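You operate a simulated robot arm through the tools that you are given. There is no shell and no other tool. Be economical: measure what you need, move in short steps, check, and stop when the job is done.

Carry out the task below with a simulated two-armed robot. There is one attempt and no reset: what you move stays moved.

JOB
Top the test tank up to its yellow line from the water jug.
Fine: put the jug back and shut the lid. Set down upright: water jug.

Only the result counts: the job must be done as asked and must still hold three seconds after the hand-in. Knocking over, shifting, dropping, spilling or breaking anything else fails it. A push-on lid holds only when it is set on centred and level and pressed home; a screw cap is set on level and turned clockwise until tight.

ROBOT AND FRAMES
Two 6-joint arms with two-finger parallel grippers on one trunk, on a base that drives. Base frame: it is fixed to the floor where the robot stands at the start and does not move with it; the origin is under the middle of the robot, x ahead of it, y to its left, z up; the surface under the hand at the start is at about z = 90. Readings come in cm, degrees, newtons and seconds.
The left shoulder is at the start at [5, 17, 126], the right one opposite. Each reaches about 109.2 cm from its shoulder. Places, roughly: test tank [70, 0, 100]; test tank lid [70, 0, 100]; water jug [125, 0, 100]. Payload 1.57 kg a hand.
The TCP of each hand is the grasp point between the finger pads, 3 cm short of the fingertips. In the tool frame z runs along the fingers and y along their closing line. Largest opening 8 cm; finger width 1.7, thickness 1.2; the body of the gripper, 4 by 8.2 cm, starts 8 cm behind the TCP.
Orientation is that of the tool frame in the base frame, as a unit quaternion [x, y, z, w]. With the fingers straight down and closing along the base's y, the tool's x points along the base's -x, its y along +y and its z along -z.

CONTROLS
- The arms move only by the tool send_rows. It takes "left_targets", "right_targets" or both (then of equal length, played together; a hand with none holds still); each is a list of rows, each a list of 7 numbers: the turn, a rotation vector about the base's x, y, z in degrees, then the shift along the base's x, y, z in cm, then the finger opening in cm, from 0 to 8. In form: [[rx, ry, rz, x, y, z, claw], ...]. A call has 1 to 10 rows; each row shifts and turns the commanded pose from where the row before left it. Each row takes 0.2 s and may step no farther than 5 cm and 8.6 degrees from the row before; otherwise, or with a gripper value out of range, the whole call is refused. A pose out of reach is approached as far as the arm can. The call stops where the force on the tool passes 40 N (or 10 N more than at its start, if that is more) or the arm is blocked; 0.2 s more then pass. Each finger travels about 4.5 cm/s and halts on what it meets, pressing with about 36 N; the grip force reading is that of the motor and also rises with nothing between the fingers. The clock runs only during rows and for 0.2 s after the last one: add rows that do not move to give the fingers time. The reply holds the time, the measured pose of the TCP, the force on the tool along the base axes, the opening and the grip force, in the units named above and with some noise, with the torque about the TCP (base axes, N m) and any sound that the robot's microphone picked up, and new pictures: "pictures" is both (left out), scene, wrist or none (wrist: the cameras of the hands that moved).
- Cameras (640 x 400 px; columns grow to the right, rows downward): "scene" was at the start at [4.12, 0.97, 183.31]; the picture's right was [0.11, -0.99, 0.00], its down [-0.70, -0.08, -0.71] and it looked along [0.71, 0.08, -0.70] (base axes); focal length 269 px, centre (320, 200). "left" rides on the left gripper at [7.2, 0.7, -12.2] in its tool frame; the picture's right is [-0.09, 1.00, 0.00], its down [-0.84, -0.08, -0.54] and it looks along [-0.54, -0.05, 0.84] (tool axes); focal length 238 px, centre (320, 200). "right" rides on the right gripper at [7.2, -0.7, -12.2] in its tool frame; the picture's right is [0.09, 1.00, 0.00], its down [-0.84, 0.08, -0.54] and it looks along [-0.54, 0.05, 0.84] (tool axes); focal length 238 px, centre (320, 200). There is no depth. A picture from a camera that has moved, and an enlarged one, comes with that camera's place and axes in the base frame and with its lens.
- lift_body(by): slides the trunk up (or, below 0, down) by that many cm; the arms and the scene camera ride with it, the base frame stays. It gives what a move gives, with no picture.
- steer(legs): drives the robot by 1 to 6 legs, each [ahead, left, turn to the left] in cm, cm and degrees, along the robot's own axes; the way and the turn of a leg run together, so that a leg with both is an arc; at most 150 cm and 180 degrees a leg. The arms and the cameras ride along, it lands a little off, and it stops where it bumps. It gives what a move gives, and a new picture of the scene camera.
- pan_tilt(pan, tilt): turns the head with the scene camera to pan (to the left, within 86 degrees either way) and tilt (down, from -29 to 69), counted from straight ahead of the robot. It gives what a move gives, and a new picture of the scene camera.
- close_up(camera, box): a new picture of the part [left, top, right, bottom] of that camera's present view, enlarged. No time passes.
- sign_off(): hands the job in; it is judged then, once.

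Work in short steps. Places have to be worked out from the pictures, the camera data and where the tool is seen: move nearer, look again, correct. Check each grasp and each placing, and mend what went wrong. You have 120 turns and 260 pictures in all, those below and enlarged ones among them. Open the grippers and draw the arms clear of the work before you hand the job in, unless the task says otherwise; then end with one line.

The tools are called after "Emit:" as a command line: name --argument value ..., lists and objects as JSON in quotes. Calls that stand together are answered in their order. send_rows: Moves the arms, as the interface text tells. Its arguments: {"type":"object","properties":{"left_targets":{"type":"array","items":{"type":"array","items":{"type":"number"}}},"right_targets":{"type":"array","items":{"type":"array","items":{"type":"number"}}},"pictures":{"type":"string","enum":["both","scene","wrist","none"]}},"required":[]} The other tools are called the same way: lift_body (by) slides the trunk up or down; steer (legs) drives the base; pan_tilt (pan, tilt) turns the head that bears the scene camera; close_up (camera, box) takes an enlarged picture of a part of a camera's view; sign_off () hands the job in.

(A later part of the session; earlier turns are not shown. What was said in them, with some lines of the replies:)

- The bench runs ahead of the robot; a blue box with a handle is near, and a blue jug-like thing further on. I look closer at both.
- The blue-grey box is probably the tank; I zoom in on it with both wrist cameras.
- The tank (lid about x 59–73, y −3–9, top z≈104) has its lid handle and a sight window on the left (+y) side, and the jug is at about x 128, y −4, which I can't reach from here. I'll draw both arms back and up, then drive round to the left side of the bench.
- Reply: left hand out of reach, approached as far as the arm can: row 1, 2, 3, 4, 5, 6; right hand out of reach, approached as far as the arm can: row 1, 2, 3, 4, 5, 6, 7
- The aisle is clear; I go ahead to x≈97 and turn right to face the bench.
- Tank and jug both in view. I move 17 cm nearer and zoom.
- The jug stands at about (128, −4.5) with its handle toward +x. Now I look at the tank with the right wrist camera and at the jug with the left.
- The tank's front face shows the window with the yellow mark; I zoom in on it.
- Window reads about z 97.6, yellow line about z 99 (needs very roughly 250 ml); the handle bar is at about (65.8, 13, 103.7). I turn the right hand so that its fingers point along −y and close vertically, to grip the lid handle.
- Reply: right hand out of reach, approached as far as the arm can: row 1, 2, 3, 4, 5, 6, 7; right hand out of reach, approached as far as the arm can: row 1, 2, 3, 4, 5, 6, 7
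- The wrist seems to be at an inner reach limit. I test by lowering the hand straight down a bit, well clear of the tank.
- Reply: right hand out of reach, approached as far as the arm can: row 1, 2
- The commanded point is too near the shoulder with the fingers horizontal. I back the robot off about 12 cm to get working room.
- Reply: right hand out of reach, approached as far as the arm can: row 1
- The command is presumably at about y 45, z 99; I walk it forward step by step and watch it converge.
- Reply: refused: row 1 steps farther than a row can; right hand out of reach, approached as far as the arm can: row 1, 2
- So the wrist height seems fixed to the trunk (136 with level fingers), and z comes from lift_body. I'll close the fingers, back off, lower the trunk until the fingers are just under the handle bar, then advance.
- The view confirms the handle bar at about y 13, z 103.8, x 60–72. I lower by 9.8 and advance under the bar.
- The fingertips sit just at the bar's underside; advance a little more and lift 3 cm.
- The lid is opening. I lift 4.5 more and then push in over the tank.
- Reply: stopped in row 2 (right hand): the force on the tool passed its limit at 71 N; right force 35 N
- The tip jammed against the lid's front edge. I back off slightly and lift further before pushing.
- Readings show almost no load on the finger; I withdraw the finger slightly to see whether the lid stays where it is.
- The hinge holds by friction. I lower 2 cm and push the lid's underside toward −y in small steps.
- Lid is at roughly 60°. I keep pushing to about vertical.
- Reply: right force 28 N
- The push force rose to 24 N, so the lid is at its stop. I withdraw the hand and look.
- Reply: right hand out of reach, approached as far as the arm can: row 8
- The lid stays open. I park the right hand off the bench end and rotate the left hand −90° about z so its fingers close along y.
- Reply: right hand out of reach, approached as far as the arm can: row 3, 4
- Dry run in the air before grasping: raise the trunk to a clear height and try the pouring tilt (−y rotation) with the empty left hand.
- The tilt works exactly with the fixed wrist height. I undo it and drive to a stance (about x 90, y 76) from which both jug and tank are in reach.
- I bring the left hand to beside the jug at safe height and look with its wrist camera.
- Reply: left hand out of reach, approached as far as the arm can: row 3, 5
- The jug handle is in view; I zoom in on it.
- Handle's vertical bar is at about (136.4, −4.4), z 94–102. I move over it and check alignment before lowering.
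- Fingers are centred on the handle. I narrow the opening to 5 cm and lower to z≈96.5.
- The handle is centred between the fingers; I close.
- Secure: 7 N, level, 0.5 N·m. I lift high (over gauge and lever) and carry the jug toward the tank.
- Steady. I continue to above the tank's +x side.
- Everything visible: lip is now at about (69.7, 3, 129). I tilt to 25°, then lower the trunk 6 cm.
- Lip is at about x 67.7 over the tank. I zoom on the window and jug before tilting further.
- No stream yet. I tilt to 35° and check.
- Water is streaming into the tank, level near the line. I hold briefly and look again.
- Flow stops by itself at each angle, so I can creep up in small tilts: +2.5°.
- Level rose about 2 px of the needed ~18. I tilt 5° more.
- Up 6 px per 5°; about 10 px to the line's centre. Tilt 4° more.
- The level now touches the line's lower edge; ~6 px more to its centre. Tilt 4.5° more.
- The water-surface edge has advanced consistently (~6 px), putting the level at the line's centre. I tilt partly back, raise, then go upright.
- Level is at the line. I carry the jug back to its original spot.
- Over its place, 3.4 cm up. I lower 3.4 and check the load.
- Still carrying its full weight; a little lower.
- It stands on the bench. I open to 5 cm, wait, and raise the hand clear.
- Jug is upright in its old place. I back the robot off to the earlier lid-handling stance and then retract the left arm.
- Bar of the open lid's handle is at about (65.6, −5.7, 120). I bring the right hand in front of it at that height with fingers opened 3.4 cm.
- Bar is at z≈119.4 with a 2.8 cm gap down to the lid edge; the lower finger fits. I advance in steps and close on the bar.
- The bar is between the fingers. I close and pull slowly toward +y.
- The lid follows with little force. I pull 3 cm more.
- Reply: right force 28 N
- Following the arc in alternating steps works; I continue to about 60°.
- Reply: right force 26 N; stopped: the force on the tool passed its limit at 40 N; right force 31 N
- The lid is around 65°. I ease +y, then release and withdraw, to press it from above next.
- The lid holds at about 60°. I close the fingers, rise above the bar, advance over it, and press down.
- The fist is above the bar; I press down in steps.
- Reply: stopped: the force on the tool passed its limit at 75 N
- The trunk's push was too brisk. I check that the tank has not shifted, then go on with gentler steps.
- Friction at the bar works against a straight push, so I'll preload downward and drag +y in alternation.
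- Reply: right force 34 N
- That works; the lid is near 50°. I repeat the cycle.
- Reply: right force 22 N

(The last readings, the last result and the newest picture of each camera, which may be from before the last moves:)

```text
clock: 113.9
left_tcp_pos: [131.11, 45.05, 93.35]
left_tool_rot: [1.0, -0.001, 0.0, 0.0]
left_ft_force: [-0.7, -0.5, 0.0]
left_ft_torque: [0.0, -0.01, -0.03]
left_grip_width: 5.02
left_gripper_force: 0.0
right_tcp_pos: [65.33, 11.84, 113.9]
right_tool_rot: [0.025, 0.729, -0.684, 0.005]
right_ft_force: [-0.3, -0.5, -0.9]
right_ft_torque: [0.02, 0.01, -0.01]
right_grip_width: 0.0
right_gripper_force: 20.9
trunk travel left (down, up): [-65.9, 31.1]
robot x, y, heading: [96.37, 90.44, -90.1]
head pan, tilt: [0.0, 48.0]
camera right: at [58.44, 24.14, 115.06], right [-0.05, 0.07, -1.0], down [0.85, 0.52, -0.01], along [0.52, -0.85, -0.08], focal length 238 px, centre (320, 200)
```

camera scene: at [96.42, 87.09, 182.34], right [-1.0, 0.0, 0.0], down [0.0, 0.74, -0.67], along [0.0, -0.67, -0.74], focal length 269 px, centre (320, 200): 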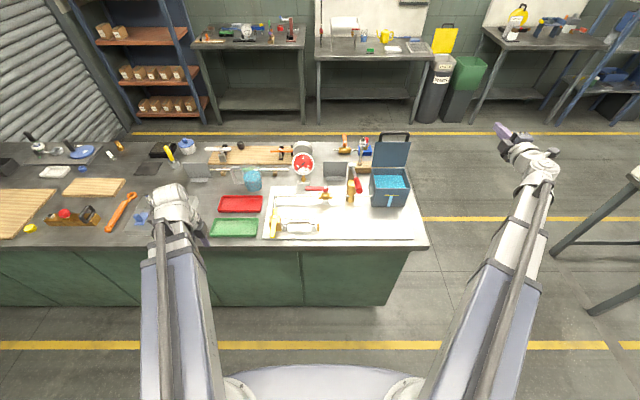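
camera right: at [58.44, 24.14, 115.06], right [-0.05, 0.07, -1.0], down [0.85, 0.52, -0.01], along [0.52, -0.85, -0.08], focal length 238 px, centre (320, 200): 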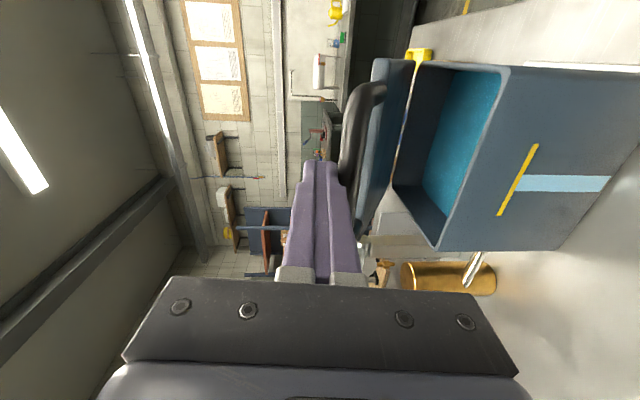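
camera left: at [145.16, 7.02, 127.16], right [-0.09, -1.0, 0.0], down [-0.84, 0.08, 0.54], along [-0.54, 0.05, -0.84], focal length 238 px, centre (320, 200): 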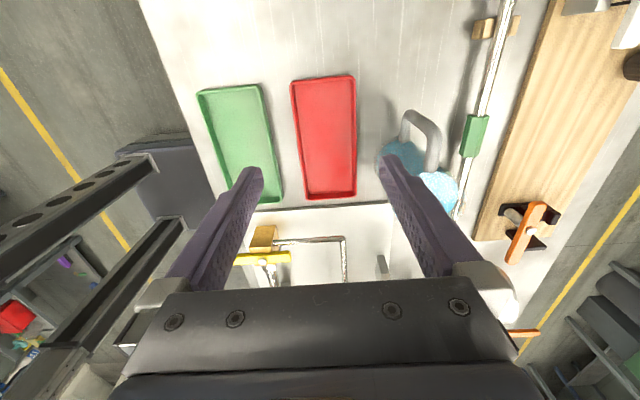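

The lid now follows freely at about 30°. I keep lowering in short steps.

Emit:
lift_body --by -2

Emit:
send_rows --right_targets '[[0, 0, 0, 0, 0.5, 0, 0], [0, 0, 0, 0, 0.3, 0, 0]]' --pictures "none"

Emit:
lift_body --by -2

Emit:
lift_body --by -1.5

Emit:
close_up --camera "right" --box '[0, 0, 640, 400]'

```text
clock: 114.5
left_tcp_pos: [130.92, 44.99, 91.45]
left_tool_rot: [1.0, -0.001, 0.0, 0.0]
left_ft_force: [-0.1, -0.4, 0.3]
left_ft_torque: [-0.02, -0.01, 0.0]
left_grip_width: 4.97
left_gripper_force: 0.1
right_tcp_pos: [65.42, 11.9, 111.89]
right_tool_rot: [0.025, 0.729, -0.684, 0.005]
right_ft_force: [-0.4, -0.4, 0.2]
right_ft_torque: [0.04, -0.01, 0.0]
right_grip_width: 0.0
right_gripper_force: 21.3
trunk travel left (down, up): [-63.9, 33.1]
robot x, y, heading: [96.51, 91.16, -89.9]
head pan, tilt: [0.0, 48.0]
```

```text
clock: 115.1
left_tcp_pos: [131.07, 44.94, 91.3]
left_tool_rot: [1.0, -0.001, 0.0, -0.001]
left_ft_force: [-0.2, -0.5, 0.4]
left_ft_torque: [-0.02, 0.01, -0.01]
left_grip_width: 5.01
left_gripper_force: 0.1
right_tcp_pos: [65.3, 12.63, 111.93]
right_tool_rot: [0.026, 0.729, -0.684, 0.005]
right_ft_force: [0.0, -0.2, 0.1]
right_ft_torque: [-0.02, 0.0, -0.02]
right_grip_width: 0.0
right_gripper_force: 21.0
trunk travel left (down, up): [-63.9, 33.1]
robot x, y, heading: [96.51, 91.07, -89.9]
head pan, tilt: [0.0, 48.0]
```

```text
clock: 115.8
left_tcp_pos: [131.07, 44.96, 89.34]
left_tool_rot: [1.0, -0.001, -0.001, 0.0]
left_ft_force: [0.8, 0.1, 0.0]
left_ft_torque: [0.01, 0.01, -0.02]
left_grip_width: 5.0
left_gripper_force: 0.1
right_tcp_pos: [65.39, 12.59, 109.94]
right_tool_rot: [0.025, 0.73, -0.683, 0.006]
right_ft_force: [-0.5, 0.8, 0.7]
right_ft_torque: [-0.02, 0.0, 0.0]
right_grip_width: 0.0
right_gripper_force: 21.1
trunk travel left (down, up): [-61.9, 35.1]
robot x, y, heading: [96.56, 90.79, -89.8]
head pan, tilt: [0.0, 48.0]
```

```text
clock: 116.4
left_tcp_pos: [131.02, 45.03, 87.9]
left_tool_rot: [1.0, -0.001, -0.001, -0.001]
left_ft_force: [0.0, 0.1, -0.4]
left_ft_torque: [0.0, 0.02, 0.03]
left_grip_width: 5.02
left_gripper_force: 0.0
right_tcp_pos: [65.44, 12.67, 108.6]
right_tool_rot: [0.025, 0.729, -0.684, 0.006]
right_ft_force: [-0.2, 0.6, 0.4]
right_ft_torque: [0.04, 0.0, -0.04]
right_grip_width: 0.02
right_gripper_force: 21.0
trunk travel left (down, up): [-60.4, 36.6]
robot x, y, heading: [96.39, 90.87, -90.2]
head pan, tilt: [0.0, 48.0]
```

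```text
1.00 times, centred on (320, 200) of right (not enlarged: the box is as wide or as high as the picture)
camera zoom: at [58.44, 24.99, 109.57], right [-0.05, 0.07, -1.0], down [0.85, 0.52, -0.01], along [0.52, -0.85, -0.08], focal length 238 px, centre (320, 200)
```

zoom: 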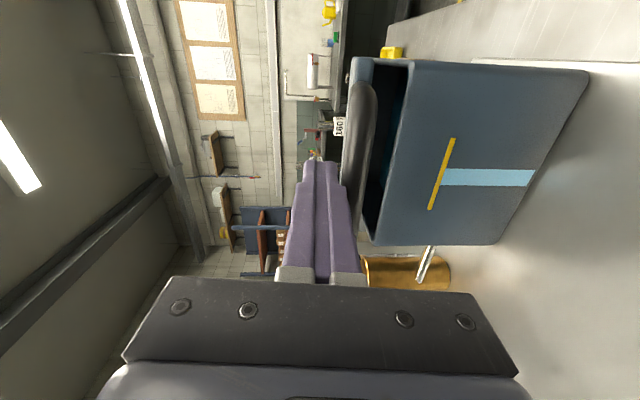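

Lid is about 12° open. I lower to the closed position in small steps.

Emit:
lift_body --by -1.5

Emit:
lift_body --by -1

Emit:
lift_body --by -0.5

Emit:
close_up --camera "scene" --box '[330, 80, 450, 180]'

Emit:
close_up --camera "right" --box '[320, 30, 620, 260]'

```text
clock: 117.1
left_tcp_pos: [131.0, 45.01, 86.37]
left_tool_rot: [1.0, -0.001, 0.0, 0.0]
left_ft_force: [1.0, -0.4, 0.7]
left_ft_torque: [0.03, 0.02, 0.01]
left_grip_width: 5.03
left_gripper_force: 0.1
right_tcp_pos: [65.45, 12.64, 107.06]
right_tool_rot: [0.025, 0.73, -0.683, 0.005]
right_ft_force: [0.0, 0.4, 0.1]
right_ft_torque: [0.0, 0.0, -0.01]
right_grip_width: 0.01
right_gripper_force: 21.0
trunk travel left (down, up): [-58.9, 38.1]
robot x, y, heading: [96.35, 91.47, -90.0]
head pan, tilt: [0.0, 48.0]
```

```text
clock: 117.6
left_tcp_pos: [131.06, 44.97, 85.38]
left_tool_rot: [1.0, -0.001, 0.001, 0.0]
left_ft_force: [-0.2, -0.1, -0.7]
left_ft_torque: [-0.02, 0.01, -0.03]
left_grip_width: 4.99
left_gripper_force: 0.1
right_tcp_pos: [65.46, 12.52, 105.99]
right_tool_rot: [0.025, 0.729, -0.684, 0.005]
right_ft_force: [0.5, -0.9, -0.3]
right_ft_torque: [0.01, -0.03, -0.02]
right_grip_width: 0.02
right_gripper_force: 20.9
trunk travel left (down, up): [-57.9, 39.1]
robot x, y, heading: [96.34, 90.91, -90.1]
head pan, tilt: [0.0, 48.0]
```

```text
clock: 118.2
left_tcp_pos: [131.06, 45.08, 84.84]
left_tool_rot: [1.0, -0.001, 0.0, 0.0]
left_ft_force: [-0.6, 0.3, -0.1]
left_ft_torque: [0.03, 0.01, 0.0]
left_grip_width: 5.0
left_gripper_force: 0.1
right_tcp_pos: [65.42, 12.72, 105.53]
right_tool_rot: [0.025, 0.729, -0.684, 0.005]
right_ft_force: [-1.1, -3.3, 11.6]
right_ft_torque: [-0.01, 0.06, 0.04]
right_grip_width: 0.01
right_gripper_force: 21.5
trunk travel left (down, up): [-57.4, 39.6]
robot x, y, heading: [96.48, 90.63, -90.2]
head pan, tilt: [0.0, 48.0]
```

```text
4.00 times, centred on (390, 130) of scene
camera zoom: at [96.5, 87.13, 152.75], right [-1.0, 0.0, 0.0], down [0.0, 0.74, -0.67], along [0.0, -0.67, -0.74], focal length 1076 px, centre (40, 480)
```

zoom: 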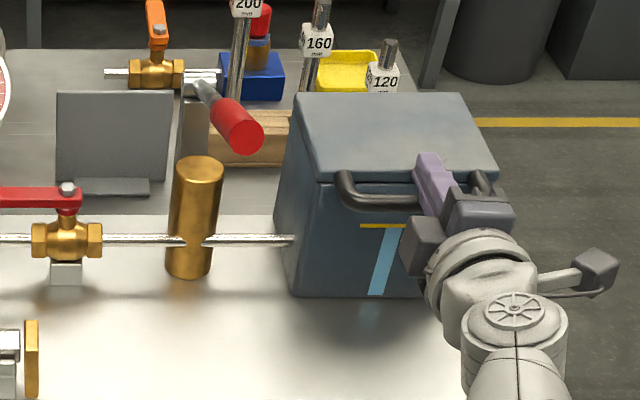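

```text
1.74 times, centred on (470, 145) of right
camera zoom: at [58.45, 25.01, 106.63], right [-0.05, 0.06, -1.0], down [0.85, 0.52, -0.01], along [0.52, -0.85, -0.08], focal length 414 px, centre (59, 296)
```

zoom: 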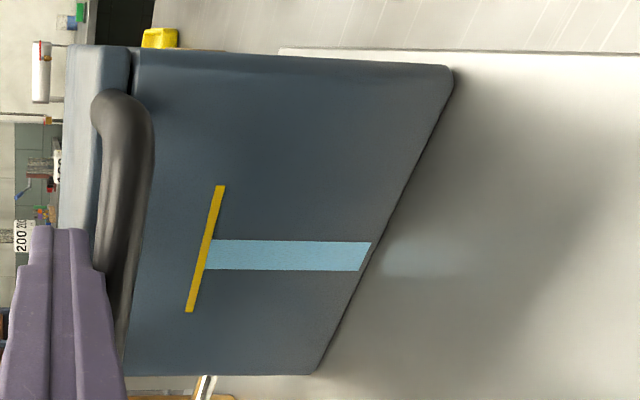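

The lid is shut, pressed with ~12 N. I lift off, withdraw, open the gripper and check everything.

Emit:
lift_body --by 5

Emit:
send_rows --right_targets '[[0, 0, 0, 0, 4, 0, 0], [0, 0, 0, -4.5, 2, 0, 2], [0, 0, 0, -4.5, 0, 0, 4], [0, 0, 0, -4.5, -1, 0, 6], [0, 0, 0, -4.5, -1, 0, 8], [0, 0, 0, -4.5, 0, 0, 8]]' --left_targets '[[0, 0, 0, 0, 0, 0, 8], [0, 0, 0, 0, 0, 0, 8], [0, 0, 0, 0, 0, 0, 8], [0, 0, 0, 0, 0, 0, 8], [0, 0, 0, 0, 0, 0, 8], [0, 0, 0, 0, 0, 0, 8]]' --pictures "scene"

Emit:
close_up --camera "scene" --box '[350, 80, 440, 160]'

Emit:
close_up --camera "scene" --box '[370, 130, 430, 170]'

Emit:
close_up --camera "scene" --box '[180, 60, 330, 170]'

```text
clock: 119.1
left_tcp_pos: [131.05, 45.0, 89.99]
left_tool_rot: [1.0, -0.001, 0.0, 0.0]
left_ft_force: [0.0, -0.5, -0.3]
left_ft_torque: [-0.02, -0.04, 0.01]
left_grip_width: 4.98
left_gripper_force: 0.0
right_tcp_pos: [65.34, 12.69, 110.44]
right_tool_rot: [0.025, 0.729, -0.684, 0.005]
right_ft_force: [0.4, -0.1, 0.3]
right_ft_torque: [0.01, 0.01, 0.01]
right_grip_width: 0.0
right_gripper_force: 20.9
trunk travel left (down, up): [-62.4, 34.6]
robot x, y, heading: [96.34, 91.01, -90.2]
head pan, tilt: [0.0, 48.0]
```

```text
clock: 120.5
left_tcp_pos: [131.15, 45.03, 89.97]
left_tool_rot: [1.0, -0.001, 0.0, 0.0]
left_ft_force: [0.0, 0.4, -0.1]
left_ft_torque: [-0.03, -0.04, 0.03]
left_grip_width: 7.99
left_gripper_force: 0.2
right_tcp_pos: [42.88, 16.46, 110.42]
right_tool_rot: [0.025, 0.729, -0.684, 0.007]
right_ft_force: [0.3, 0.8, -0.4]
right_ft_torque: [0.0, -0.01, 0.02]
right_grip_width: 8.02
right_gripper_force: 0.0
trunk travel left (down, up): [-62.4, 34.6]
robot x, y, heading: [96.57, 90.8, -90.2]
head pan, tilt: [0.0, 48.0]
camera scene: at [96.42, 87.06, 157.73], right [-1.0, 0.0, 0.0], down [0.0, 0.74, -0.67], along [0.0, -0.67, -0.74], focal length 269 px, centre (320, 200)
```

scene: 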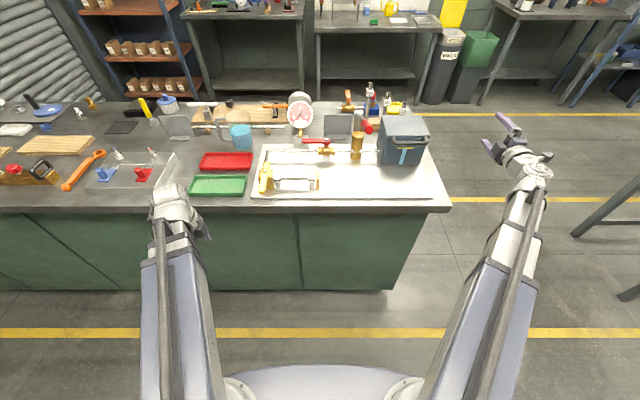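

```text
5.00 times, centred on (395, 120) of scene
camera zoom: at [96.42, 87.06, 157.73], right [-1.0, 0.0, 0.0], down [0.0, 0.74, -0.67], along [0.0, -0.67, -0.74], focal length 1344 px, centre (-55, 600)
```

zoom: 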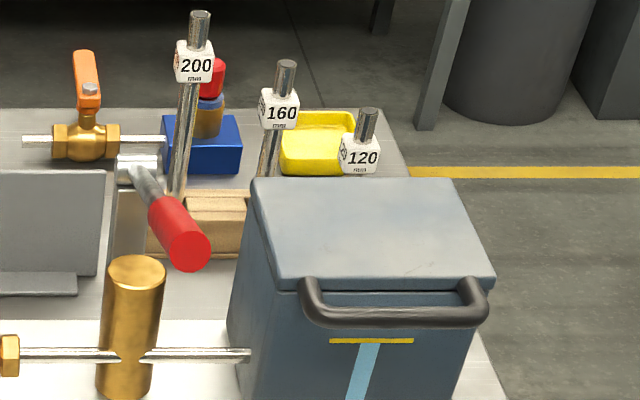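

```text
10.00 times, centred on (400, 150) of scene
camera zoom: at [96.42, 87.06, 157.73], right [-1.0, 0.0, 0.0], down [0.0, 0.74, -0.67], along [0.0, -0.67, -0.74], focal length 2689 px, centre (-480, 700)
```

zoom: 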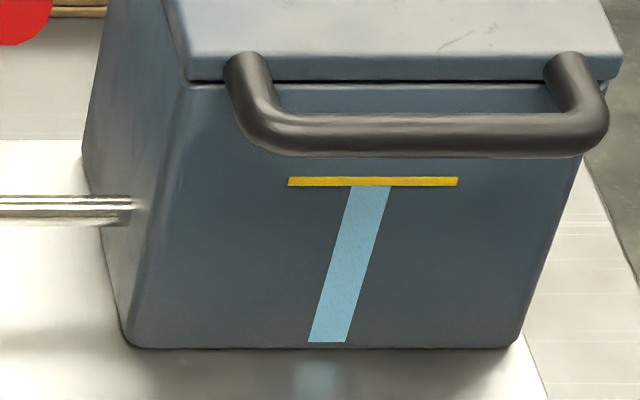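

```text
3.64 times, centred on (255, 115) of scene
camera zoom: at [96.42, 87.06, 157.73], right [-1.0, 0.0, 0.0], down [0.0, 0.74, -0.67], along [0.0, -0.67, -0.74], focal length 978 px, centre (556, 509)
```

zoom: 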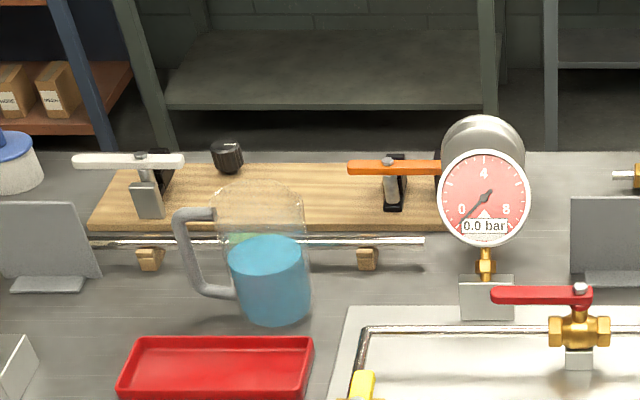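

All checks out: level at the yellow line, lid shut, jug upright in its old place, and both hands open and clear.

Emit:
sign_off

```text
The job is handed in.
```

The test tank is topped up to its yellow line, the lid is shut, and the water jug stands upright where it was; I saw no spills or shifted items in the final pictures.
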